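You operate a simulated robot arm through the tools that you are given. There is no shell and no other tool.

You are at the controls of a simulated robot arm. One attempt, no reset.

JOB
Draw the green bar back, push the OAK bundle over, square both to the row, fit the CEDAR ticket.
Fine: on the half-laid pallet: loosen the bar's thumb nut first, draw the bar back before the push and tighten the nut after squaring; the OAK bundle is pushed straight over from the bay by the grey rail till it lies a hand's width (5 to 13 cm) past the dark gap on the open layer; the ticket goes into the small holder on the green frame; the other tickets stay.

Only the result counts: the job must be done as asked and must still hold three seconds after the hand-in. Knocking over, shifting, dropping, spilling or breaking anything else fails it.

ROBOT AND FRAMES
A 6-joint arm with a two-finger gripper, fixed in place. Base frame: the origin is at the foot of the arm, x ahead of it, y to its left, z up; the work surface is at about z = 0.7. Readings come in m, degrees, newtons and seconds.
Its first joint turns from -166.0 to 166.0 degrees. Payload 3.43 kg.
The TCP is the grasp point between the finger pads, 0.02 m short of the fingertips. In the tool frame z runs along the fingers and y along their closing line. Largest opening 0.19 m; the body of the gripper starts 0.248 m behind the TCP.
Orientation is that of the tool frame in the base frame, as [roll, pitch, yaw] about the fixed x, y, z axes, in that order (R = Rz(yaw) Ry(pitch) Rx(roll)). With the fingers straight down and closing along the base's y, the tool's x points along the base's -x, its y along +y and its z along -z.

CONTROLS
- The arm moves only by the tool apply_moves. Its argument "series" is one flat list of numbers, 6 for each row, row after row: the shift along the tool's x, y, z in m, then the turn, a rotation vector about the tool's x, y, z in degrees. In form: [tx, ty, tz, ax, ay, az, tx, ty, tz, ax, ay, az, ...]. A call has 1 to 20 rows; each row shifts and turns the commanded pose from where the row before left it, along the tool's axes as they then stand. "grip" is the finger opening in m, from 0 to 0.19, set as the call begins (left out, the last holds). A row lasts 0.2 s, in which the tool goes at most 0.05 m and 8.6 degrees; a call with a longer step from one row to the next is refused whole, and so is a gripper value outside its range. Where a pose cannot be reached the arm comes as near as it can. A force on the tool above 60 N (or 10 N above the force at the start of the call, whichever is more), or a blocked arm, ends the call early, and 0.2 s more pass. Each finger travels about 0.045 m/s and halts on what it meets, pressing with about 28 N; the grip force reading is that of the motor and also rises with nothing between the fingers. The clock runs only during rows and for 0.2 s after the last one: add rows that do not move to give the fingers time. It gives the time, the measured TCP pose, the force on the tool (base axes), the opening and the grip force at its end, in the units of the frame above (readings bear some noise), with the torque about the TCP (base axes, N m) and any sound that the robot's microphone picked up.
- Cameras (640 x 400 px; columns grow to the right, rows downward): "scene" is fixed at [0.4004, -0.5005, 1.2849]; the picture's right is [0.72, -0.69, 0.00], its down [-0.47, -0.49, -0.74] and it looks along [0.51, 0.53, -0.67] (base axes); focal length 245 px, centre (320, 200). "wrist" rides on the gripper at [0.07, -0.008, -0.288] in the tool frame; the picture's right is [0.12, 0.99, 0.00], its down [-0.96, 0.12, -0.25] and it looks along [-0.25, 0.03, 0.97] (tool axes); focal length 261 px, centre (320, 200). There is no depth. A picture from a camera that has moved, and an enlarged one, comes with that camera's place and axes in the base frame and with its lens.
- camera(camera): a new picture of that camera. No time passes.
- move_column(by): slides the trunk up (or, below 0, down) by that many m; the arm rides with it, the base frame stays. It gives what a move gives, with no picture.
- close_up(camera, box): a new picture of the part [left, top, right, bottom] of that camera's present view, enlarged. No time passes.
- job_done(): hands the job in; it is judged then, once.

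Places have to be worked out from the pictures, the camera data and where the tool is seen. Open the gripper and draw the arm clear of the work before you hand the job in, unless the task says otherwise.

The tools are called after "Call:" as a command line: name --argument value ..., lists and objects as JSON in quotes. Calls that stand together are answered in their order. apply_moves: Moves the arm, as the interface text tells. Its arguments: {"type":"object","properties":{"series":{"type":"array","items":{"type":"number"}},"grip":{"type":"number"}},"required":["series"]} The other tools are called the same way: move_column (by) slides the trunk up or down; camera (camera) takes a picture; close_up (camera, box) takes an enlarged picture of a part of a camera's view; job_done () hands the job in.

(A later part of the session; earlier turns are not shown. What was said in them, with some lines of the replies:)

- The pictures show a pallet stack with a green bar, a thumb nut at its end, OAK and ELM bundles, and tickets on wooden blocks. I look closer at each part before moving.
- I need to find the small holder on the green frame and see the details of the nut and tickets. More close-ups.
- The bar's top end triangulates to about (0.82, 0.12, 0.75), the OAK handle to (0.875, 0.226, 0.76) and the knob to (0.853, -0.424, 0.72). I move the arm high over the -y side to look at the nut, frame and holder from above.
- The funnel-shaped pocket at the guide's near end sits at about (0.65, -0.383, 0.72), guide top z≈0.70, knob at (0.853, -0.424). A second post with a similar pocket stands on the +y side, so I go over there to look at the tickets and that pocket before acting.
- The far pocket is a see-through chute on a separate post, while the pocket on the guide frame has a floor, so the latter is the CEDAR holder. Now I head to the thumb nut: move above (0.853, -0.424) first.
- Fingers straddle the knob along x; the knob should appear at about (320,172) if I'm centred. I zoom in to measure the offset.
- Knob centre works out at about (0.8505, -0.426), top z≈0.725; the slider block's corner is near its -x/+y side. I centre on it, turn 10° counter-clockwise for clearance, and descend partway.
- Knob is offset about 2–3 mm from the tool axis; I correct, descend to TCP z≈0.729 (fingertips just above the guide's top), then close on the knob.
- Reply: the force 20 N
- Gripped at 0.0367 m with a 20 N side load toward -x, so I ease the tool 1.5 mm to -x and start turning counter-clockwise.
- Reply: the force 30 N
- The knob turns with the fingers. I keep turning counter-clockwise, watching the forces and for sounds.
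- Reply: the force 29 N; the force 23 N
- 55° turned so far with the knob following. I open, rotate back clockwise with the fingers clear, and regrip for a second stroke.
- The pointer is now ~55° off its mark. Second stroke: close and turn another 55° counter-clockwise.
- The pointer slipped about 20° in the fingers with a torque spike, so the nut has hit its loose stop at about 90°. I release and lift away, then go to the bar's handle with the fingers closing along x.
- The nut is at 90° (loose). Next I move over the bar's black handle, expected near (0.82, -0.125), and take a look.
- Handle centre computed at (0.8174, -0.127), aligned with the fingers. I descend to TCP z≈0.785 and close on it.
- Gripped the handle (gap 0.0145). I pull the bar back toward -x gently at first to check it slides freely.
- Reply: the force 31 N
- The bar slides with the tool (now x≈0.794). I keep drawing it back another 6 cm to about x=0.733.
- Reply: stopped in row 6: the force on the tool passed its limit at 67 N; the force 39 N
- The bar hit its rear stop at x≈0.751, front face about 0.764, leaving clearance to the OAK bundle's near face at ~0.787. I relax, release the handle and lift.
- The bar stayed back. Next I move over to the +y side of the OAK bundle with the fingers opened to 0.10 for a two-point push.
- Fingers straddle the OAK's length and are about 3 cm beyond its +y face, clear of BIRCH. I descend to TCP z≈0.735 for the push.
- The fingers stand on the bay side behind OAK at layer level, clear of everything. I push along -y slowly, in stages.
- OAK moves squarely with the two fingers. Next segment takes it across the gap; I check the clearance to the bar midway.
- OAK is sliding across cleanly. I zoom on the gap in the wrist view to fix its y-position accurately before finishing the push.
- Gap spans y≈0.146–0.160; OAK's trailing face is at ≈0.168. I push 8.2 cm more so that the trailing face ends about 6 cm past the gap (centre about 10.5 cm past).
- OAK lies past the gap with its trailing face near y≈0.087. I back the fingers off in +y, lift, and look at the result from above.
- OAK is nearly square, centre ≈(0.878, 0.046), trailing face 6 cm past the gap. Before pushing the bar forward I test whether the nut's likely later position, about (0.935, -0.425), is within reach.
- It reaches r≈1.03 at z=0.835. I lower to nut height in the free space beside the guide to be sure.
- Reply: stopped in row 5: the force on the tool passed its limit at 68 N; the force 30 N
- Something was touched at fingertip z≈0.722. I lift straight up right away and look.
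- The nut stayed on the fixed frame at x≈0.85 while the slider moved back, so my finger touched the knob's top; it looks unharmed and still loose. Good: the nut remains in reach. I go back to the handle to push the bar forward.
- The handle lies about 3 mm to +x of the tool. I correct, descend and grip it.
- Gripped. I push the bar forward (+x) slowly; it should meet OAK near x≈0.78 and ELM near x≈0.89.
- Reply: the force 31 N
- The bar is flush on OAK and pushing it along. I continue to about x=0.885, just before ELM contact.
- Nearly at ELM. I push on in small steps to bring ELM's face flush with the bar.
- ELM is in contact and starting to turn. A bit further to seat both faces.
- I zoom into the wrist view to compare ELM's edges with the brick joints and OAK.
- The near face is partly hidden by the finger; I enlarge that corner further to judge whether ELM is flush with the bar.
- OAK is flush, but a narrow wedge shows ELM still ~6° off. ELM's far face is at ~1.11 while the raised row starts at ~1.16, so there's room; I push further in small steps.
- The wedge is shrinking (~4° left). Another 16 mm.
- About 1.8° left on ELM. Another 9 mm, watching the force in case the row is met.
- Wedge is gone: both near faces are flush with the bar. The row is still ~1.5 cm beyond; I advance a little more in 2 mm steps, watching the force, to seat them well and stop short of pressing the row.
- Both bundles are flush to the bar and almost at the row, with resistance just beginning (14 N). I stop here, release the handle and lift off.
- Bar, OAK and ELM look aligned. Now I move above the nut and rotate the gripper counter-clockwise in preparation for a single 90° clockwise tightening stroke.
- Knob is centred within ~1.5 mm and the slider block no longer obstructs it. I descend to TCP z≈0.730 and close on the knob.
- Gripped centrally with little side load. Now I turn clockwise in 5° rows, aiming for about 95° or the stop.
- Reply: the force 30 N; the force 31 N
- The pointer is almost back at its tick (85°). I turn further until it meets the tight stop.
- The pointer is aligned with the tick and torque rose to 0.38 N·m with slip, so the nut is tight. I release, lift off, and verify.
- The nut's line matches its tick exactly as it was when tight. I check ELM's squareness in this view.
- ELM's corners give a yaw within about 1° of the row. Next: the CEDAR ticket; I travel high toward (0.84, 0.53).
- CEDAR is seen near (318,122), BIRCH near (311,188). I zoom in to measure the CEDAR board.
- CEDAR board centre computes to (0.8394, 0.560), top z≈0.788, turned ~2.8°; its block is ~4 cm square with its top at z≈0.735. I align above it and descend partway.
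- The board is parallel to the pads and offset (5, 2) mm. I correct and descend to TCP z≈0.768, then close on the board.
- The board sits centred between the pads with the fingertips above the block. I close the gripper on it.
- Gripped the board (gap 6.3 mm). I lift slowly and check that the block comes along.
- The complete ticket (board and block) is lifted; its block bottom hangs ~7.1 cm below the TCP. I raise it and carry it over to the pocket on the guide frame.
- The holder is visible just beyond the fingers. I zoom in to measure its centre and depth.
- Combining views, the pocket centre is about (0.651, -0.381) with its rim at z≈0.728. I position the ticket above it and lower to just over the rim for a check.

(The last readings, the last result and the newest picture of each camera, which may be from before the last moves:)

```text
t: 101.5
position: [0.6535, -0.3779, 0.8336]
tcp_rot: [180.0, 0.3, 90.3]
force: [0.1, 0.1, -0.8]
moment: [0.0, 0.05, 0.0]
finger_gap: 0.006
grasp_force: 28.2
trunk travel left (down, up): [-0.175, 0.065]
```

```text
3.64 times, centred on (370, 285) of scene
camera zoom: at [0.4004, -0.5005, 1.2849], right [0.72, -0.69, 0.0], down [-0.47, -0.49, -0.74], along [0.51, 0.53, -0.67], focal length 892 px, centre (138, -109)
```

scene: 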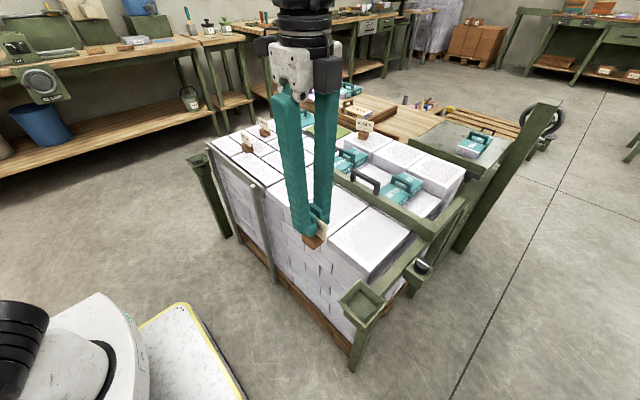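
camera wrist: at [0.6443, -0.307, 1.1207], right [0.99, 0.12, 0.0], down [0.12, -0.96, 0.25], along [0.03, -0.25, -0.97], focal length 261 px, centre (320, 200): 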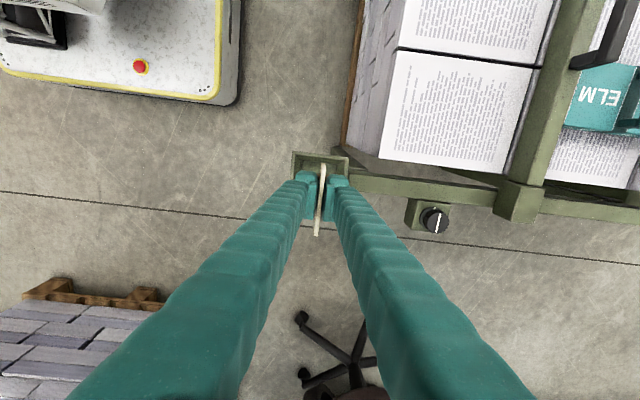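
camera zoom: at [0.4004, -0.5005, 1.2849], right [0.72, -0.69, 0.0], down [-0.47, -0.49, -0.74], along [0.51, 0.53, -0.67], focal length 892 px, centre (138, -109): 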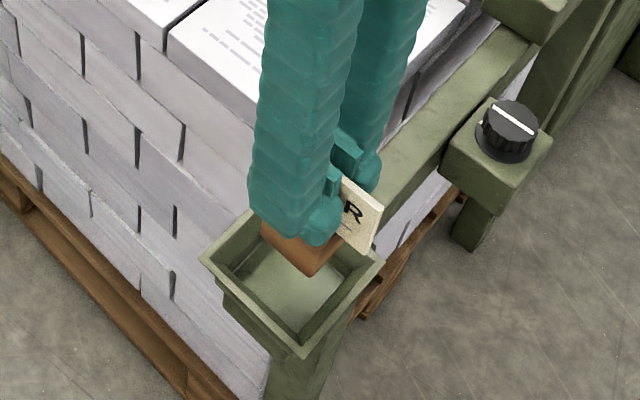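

Scene and wrist views put the ticket about 4 mm too far +x and 2 mm -y of the pocket centre. I correct and lower the block into the mouth of the pocket.

Call:
apply_moves --series '[0.002, -0.0035, 0, 0, 0, 0, 0, 0, 0.015, 0, 0, 0, 0, 0, 0.015, 0, 0, 0, 0, 0, 0.01, 0, 0, 0, 0, 0, 0.006, 0, 0, 0, 0, 0, 0, 0, 0, 0]'

Call:
close_up --camera "scene" --box '[320, 230, 420, 340]'

Call:
close_up --camera "wrist" --box '[250, 120, 390, 240]'

```text
t: 102.9
position: [0.6492, -0.3748, 0.7874]
tcp_rot: [-179.9, 0.3, 90.2]
force: [-0.6, -0.4, -0.4]
moment: [0.01, 0.0, -0.05]
finger_gap: 0.0058
grasp_force: 28.1
trunk travel left (down, up): [-0.175, 0.065]
```

```text
3.64 times, centred on (370, 285) of scene
camera zoom: at [0.4004, -0.5005, 1.2849], right [0.72, -0.69, 0.0], down [-0.47, -0.49, -0.74], along [0.51, 0.53, -0.67], focal length 892 px, centre (138, -109)
```

zoom: 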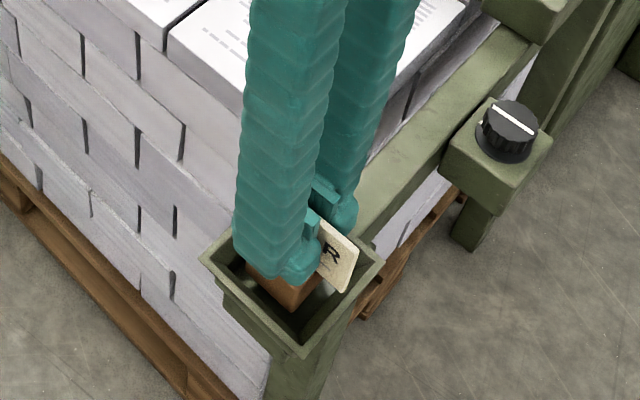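

```text
3.33 times, centred on (320, 180) of wrist
camera zoom: at [0.6396, -0.3041, 1.0753], right [0.99, 0.12, 0.0], down [0.12, -0.96, 0.25], along [0.03, -0.25, -0.97], focal length 869 px, centre (320, 267)
```

zoom: 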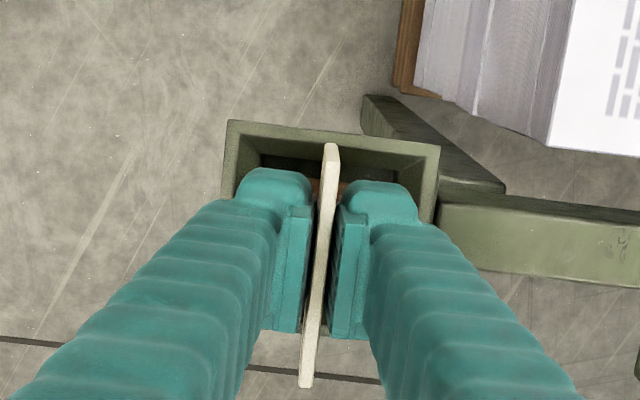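

The block is inside the mouth; it is ~3 mm too far in +y. I correct that and lower gently until it touches the floor.

Call:
apply_moves --series '[-0.003, -0.0005, 0, 0, 0, 0, 0, 0, 0.004, 0, 0, 0, 0, 0, 0.004, 0, 0, 0, 0, 0, 0, 0, 0, 0]'

Call:
close_up --camera "scene" --box '[320, 230, 420, 340]'

```text
t: 103.9
position: [0.6483, -0.3768, 0.7816]
tcp_rot: [179.9, 0.3, 90.2]
force: [-0.1, -0.4, 0.1]
moment: [-0.01, 0.03, 0.01]
finger_gap: 0.0059
grasp_force: 28.0
trunk travel left (down, up): [-0.175, 0.065]
```

```text
3.64 times, centred on (370, 285) of scene
camera zoom: at [0.4004, -0.5005, 1.2849], right [0.72, -0.69, 0.0], down [-0.47, -0.49, -0.74], along [0.51, 0.53, -0.67], focal length 892 px, centre (138, -109)
```

zoom: 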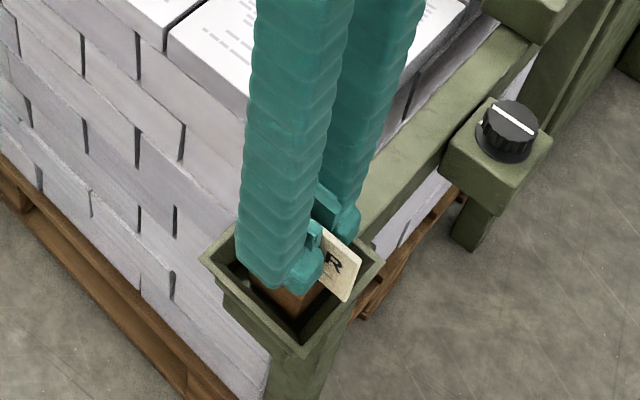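

No contact yet. I keep lowering in 3 mm steps, checking the force.

Call:
apply_moves --series '[0, 0, 0.003, 0, 0, 0, 0, 0, 0.003, 0, 0, 0, 0, 0, 0, 0, 0, 0]'

Call:
apply_moves --series '[0, 0, 0.003, 0, 0, 0, 0, 0, 0, 0, 0, 0]'

Call:
close_up --camera "scene" --box '[320, 230, 420, 340]'

Call:
close_up --camera "wrist" --box '[250, 120, 390, 240]'

```text
t: 104.7
position: [0.6483, -0.3788, 0.775]
tcp_rot: [-180.0, 0.3, 90.2]
force: [-2.0, 1.4, 13.2]
moment: [0.07, 0.03, -0.02]
finger_gap: 0.0058
grasp_force: 27.6
trunk travel left (down, up): [-0.175, 0.065]
```

```text
t: 105.3
position: [0.649, -0.3778, 0.7735]
tcp_rot: [179.8, 0.5, 90.3]
force: [-1.9, 2.9, 23.9]
moment: [0.02, 0.0, 0.0]
finger_gap: 0.0057
grasp_force: 27.8
trunk travel left (down, up): [-0.175, 0.065]
```

```text
3.64 times, centred on (370, 285) of scene
camera zoom: at [0.4004, -0.5005, 1.2849], right [0.72, -0.69, 0.0], down [-0.47, -0.49, -0.74], along [0.51, 0.53, -0.67], focal length 892 px, centre (138, -109)
```

zoom: 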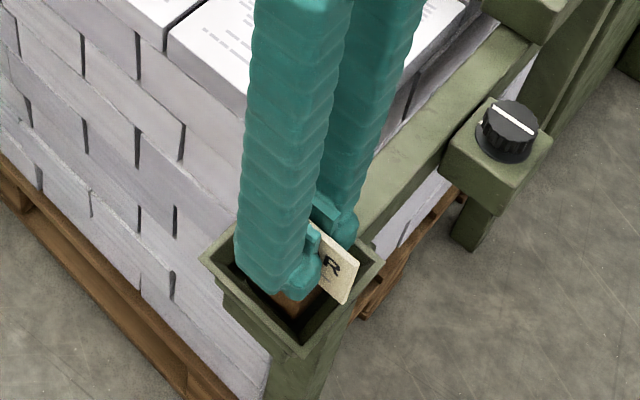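

```text
3.33 times, centred on (320, 180) of wrist
camera zoom: at [0.6394, -0.3068, 1.0599], right [0.99, 0.12, 0.0], down [0.12, -0.96, 0.25], along [0.03, -0.25, -0.97], focal length 869 px, centre (320, 267)
```

zoom: 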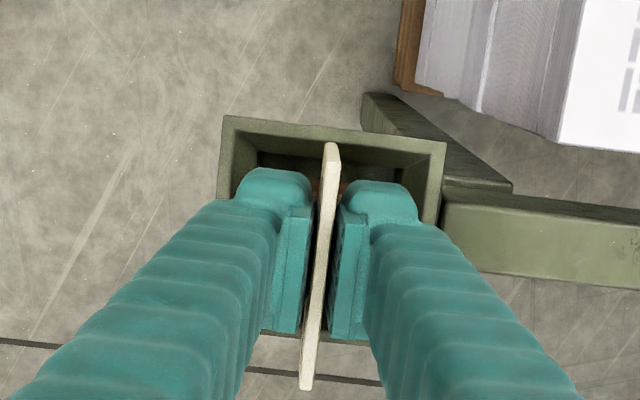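

Contact on the floor at TCP z≈0.775 with a symmetric 24 N push. I ease up ~1.5 mm and open the fingers.

Call:
apply_moves --series '[0, 0, -0.0015, 0, 0, 0, 0, 0, 0, 0, 0, 0]'

Call:
apply_moves --series '[0, 0, 0, 0, 0, 0, 0, 0, 0, 0, 0, 0, 0, 0, 0, 0, 0, 0, 0, 0, 0, 0, 0, 0]' --grip 0.04

Call:
close_up --camera "scene" --box '[320, 230, 420, 340]'

Call:
close_up --camera "wrist" --box '[250, 120, 390, 240]'

```text
t: 105.9
position: [0.6496, -0.3777, 0.7729]
tcp_rot: [180.0, 0.3, 90.3]
force: [-3.5, -1.7, 6.0]
moment: [-0.2, 0.02, -0.12]
finger_gap: 0.0061
grasp_force: 28.0
trunk travel left (down, up): [-0.175, 0.065]
```

```text
t: 106.9
position: [0.6501, -0.3787, 0.7731]
tcp_rot: [179.9, 0.3, 90.2]
force: [0.8, 0.1, 1.0]
moment: [0.02, -0.02, 0.01]
finger_gap: 0.04
grasp_force: 0.0
trunk travel left (down, up): [-0.175, 0.065]
```

```text
3.64 times, centred on (370, 285) of scene
camera zoom: at [0.4004, -0.5005, 1.2849], right [0.72, -0.69, 0.0], down [-0.47, -0.49, -0.74], along [0.51, 0.53, -0.67], focal length 892 px, centre (138, -109)
```

zoom: 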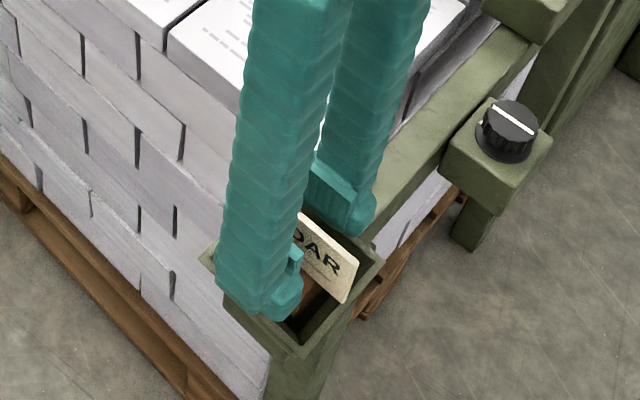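

```text
3.33 times, centred on (320, 180) of wrist
camera zoom: at [0.6405, -0.3068, 1.0606], right [0.99, 0.12, 0.0], down [0.12, -0.96, 0.25], along [0.03, -0.25, -0.97], focal length 869 px, centre (320, 267)
```

zoom: 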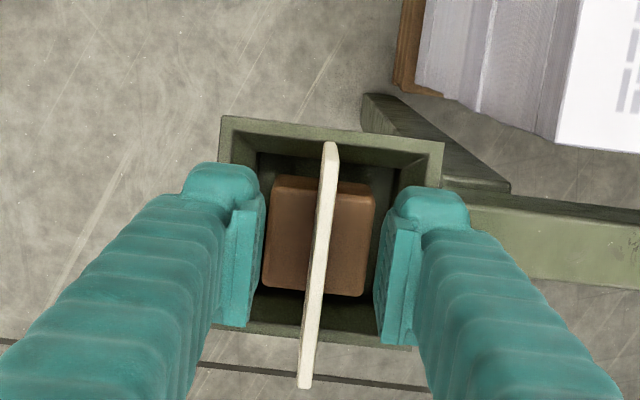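

The ticket stands upright in the pocket. I lift straight up and take pictures to verify.

Call:
apply_moves --series '[0, 0, -0.01, 0, 0, 0, 0, 0, -0.03, 0, 0, 0, 0, 0, -0.04, 0, 0, 0, 0, 0, -0.04, 0, 0, 0, 0, 0, -0.04, 0, 0, 0, 0, 0, -0.04, 0, 0, 0, 0, 0, 0, 0, 0, 0]'

Call:
camera --camera "wrist"

Call:
close_up --camera "wrist" --box '[260, 120, 380, 220]'

Call:
close_up --camera "scene" --box '[320, 230, 420, 340]'

Call:
camera --camera "scene"

```text
t: 108.5
position: [0.645, -0.3764, 0.9729]
tcp_rot: [180.0, 0.3, 90.2]
force: [-0.1, -0.5, 0.2]
moment: [0.0, 0.0, 0.03]
finger_gap: 0.0402
grasp_force: 0.1
trunk travel left (down, up): [-0.175, 0.065]
```

```text
taken
camera wrist: at [0.6357, -0.3049, 1.26], right [0.99, 0.12, 0.0], down [0.12, -0.96, 0.25], along [0.03, -0.25, -0.97], focal length 261 px, centre (320, 200)
```

wrist: 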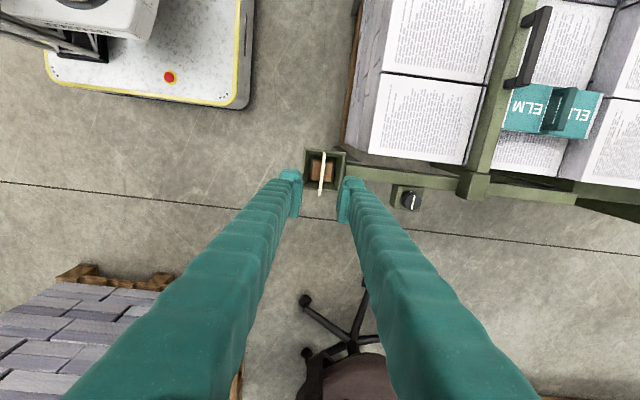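

```text
4.00 times, centred on (320, 170) of wrist
camera zoom: at [0.6357, -0.3049, 1.26], right [0.99, 0.12, 0.0], down [0.12, -0.96, 0.25], along [0.03, -0.25, -0.97], focal length 1043 px, centre (320, 320)
```

zoom: 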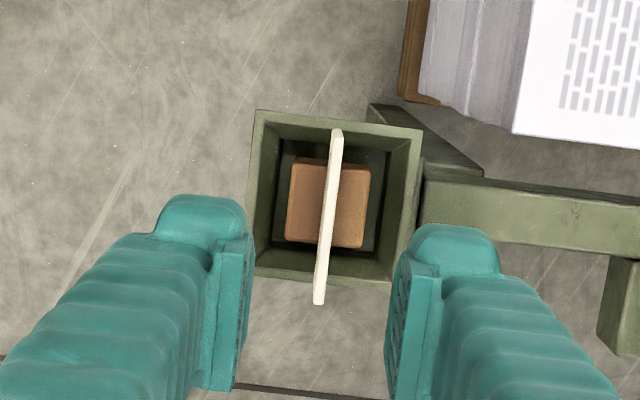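

```text
3.64 times, centred on (370, 285) of scene
camera zoom: at [0.4004, -0.5005, 1.2849], right [0.72, -0.69, 0.0], down [-0.47, -0.49, -0.74], along [0.51, 0.53, -0.67], focal length 892 px, centre (138, -109)
```

zoom: 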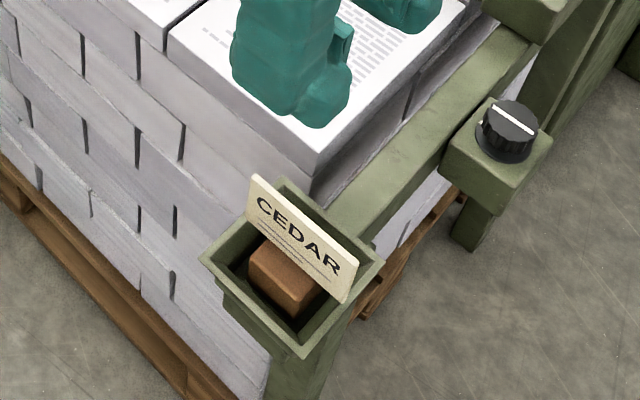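

```text
taken
```

scene: 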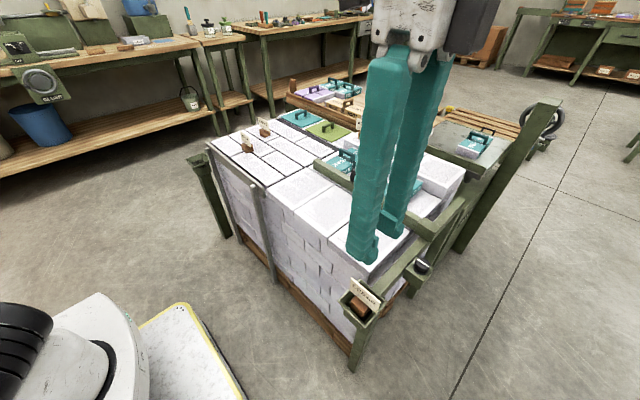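

CEDAR stands seated in the frame's pocket. I now move high over the stack to verify OAK, ELM and the bar from above, with the gripper opening.

Call:
apply_moves --series '[0.0426, 0.0055, -0.008, 0, 0, 0, 0.0426, 0.0055, -0.008, 0, 0, 0, 0.0426, 0.0055, -0.008, 0, 0, 0, 0.0426, 0.0055, -0.008, 0, 0, 0, 0.0426, 0.0055, -0.008, 0, 0, 0, 0.0426, 0.0055, -0.008, 0, 0, 0, 0.0426, 0.0055, -0.008, 0, 0, 0, 0.0426, 0.0055, -0.008, 0, 0, 0, 0.0426, 0.0055, 0, 0, 0, 0, 0.0426, 0.0055, 0, 0, 0, 0, 0, 0, 0, 0, 0, 0]' --grip 0.1

Call:
camera --camera "wrist"

Call:
close_up --camera "wrist" --box '[380, 80, 640, 330]'

Call:
close_up --camera "scene" --box '[290, 120, 450, 260]'

```text
t: 110.9
position: [0.7008, 0.0503, 1.0351]
tcp_rot: [180.0, 0.3, 90.2]
force: [0.7, 0.5, -0.6]
moment: [-0.01, -0.07, 0.0]
finger_gap: 0.1002
grasp_force: 0.1
trunk travel left (down, up): [-0.175, 0.065]
```

```text
taken
camera wrist: at [0.692, 0.1222, 1.3219], right [0.99, 0.12, 0.0], down [0.12, -0.96, 0.25], along [0.03, -0.25, -0.97], focal length 261 px, centre (320, 200)
```

wrist: 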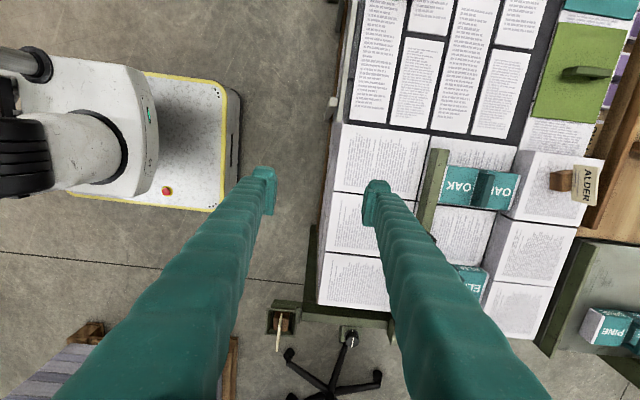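

```text
1.60 times, centred on (510, 205) of wrist
camera zoom: at [0.692, 0.1222, 1.3219], right [0.99, 0.12, 0.0], down [0.12, -0.96, 0.25], along [0.03, -0.25, -0.97], focal length 417 px, centre (16, 192)
```

zoom: 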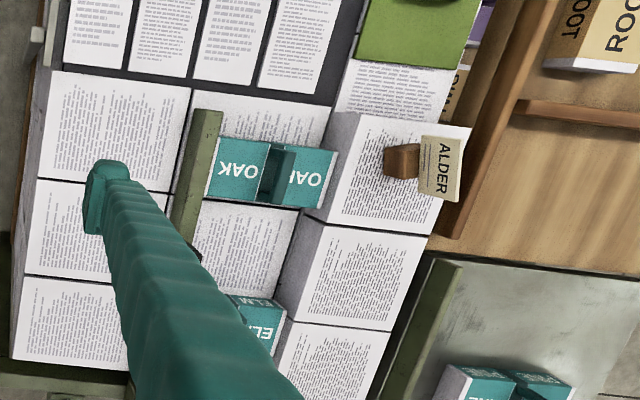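

```text
2.86 times, centred on (370, 190) of scene
camera zoom: at [0.4004, -0.5005, 1.2849], right [0.72, -0.69, 0.0], down [-0.47, -0.49, -0.74], along [0.51, 0.53, -0.67], focal length 701 px, centre (177, 229)
```

zoom: 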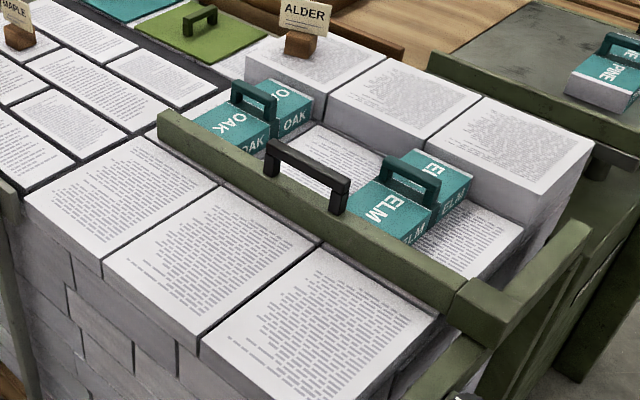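

All pieces are in place. I zoom further to confirm OAK's distance past the gap and its squareness.

Call:
close_up --camera "wrist" --box '[420, 110, 540, 220]'

Call:
close_up --camera "wrist" --box '[260, 290, 360, 360]'

```text
3.64 times, centred on (480, 165) of wrist
camera zoom: at [0.692, 0.1222, 1.3219], right [0.99, 0.12, 0.0], down [0.12, -0.96, 0.25], along [0.03, -0.25, -0.97], focal length 948 px, centre (-262, 327)
```

zoom: 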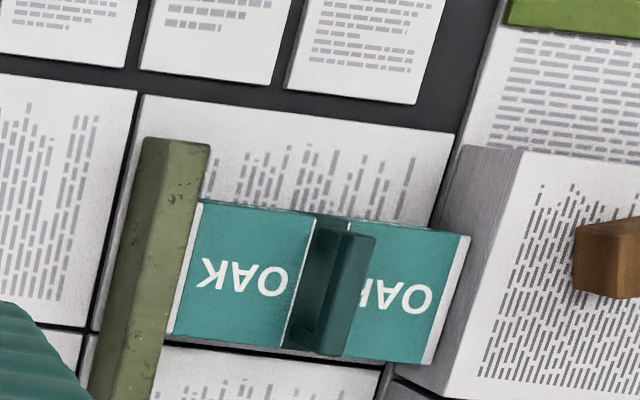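

```text
5.71 times, centred on (310, 325) of wrist
camera zoom: at [0.692, 0.1222, 1.3219], right [0.99, 0.12, 0.0], down [0.12, -0.96, 0.25], along [0.03, -0.25, -0.97], focal length 1489 px, centre (377, -514)
```

zoom: 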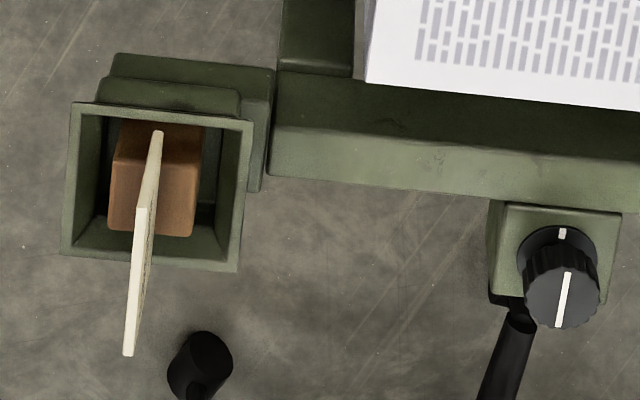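

OAK's trailing face is at y≈0.086, 6 cm past the gap (edge at 0.146), yaw within ~1°; ELM is flush and square, the nut's line is at its tick, and CEDAR is seated. I raise the arm a little more with the gripper open, then hand in.

Call:
apply_moves --series '[0, -0.03, -0.03, 0, 0, 0, 0, -0.03, -0.03, 0, 0, 0, 0, -0.03, 0, 0, 0, 0, 0, 0, 0, 0, 0, 0, 0, 0, 0, 0, 0, 0]' --grip 0.15

Call:
camera --camera "scene"

```text
t: 112.1
position: [0.6108, 0.0465, 1.0952]
tcp_rot: [-179.9, 0.4, 90.2]
force: [-0.9, 1.1, 0.0]
moment: [-0.03, -0.03, 0.01]
finger_gap: 0.1501
grasp_force: 0.0
trunk travel left (down, up): [-0.175, 0.065]
```

```text
taken
```

scene: 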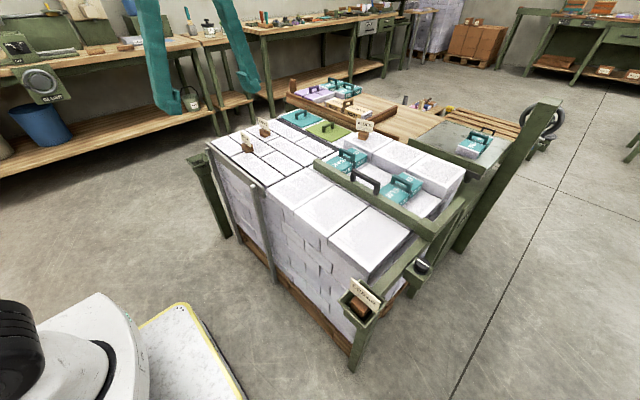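

The arm is clear, the gripper is open, BIRCH, MAPLE and ALDER are where they were, and the work stands as asked. Handing in.

Call:
job_done

```text
The job is handed in.
```

The job is handed in. Every step is done and looked right in the last pictures, but I haven't had the judge's result.

- **Thumb nut and bar:** I loosened the nut (about a quarter turn, to its stop) and drew the bar back to its rear stop before the push. I tightened the nut after squaring, and its line is back on the tick mark.
- **OAK bundle:** I pushed it straight over from the bay. It lies about 6 cm past the dark gap, measured from its trailing face.
- **Squaring:** I took "both" to mean the OAK and ELM bundles. I slid the bar forward until both lay flush against it, each within about 1° of the row. That also moved both bundles forward, to about a centimetre or less short of the raised row.
- **CEDAR ticket:** It stands upright in the pocket at the near end of the green guide frame. I left the similar pocket on the separate post alone, because it looks open at the bottom.
- **Other tickets:** BIRCH, MAPLE and ALDER are where they were.

While checking the reach, one finger pressed on top of the nut, with about 68 N on the tool. I lifted off at once; the nut looked unharmed and later turned and tightened normally.
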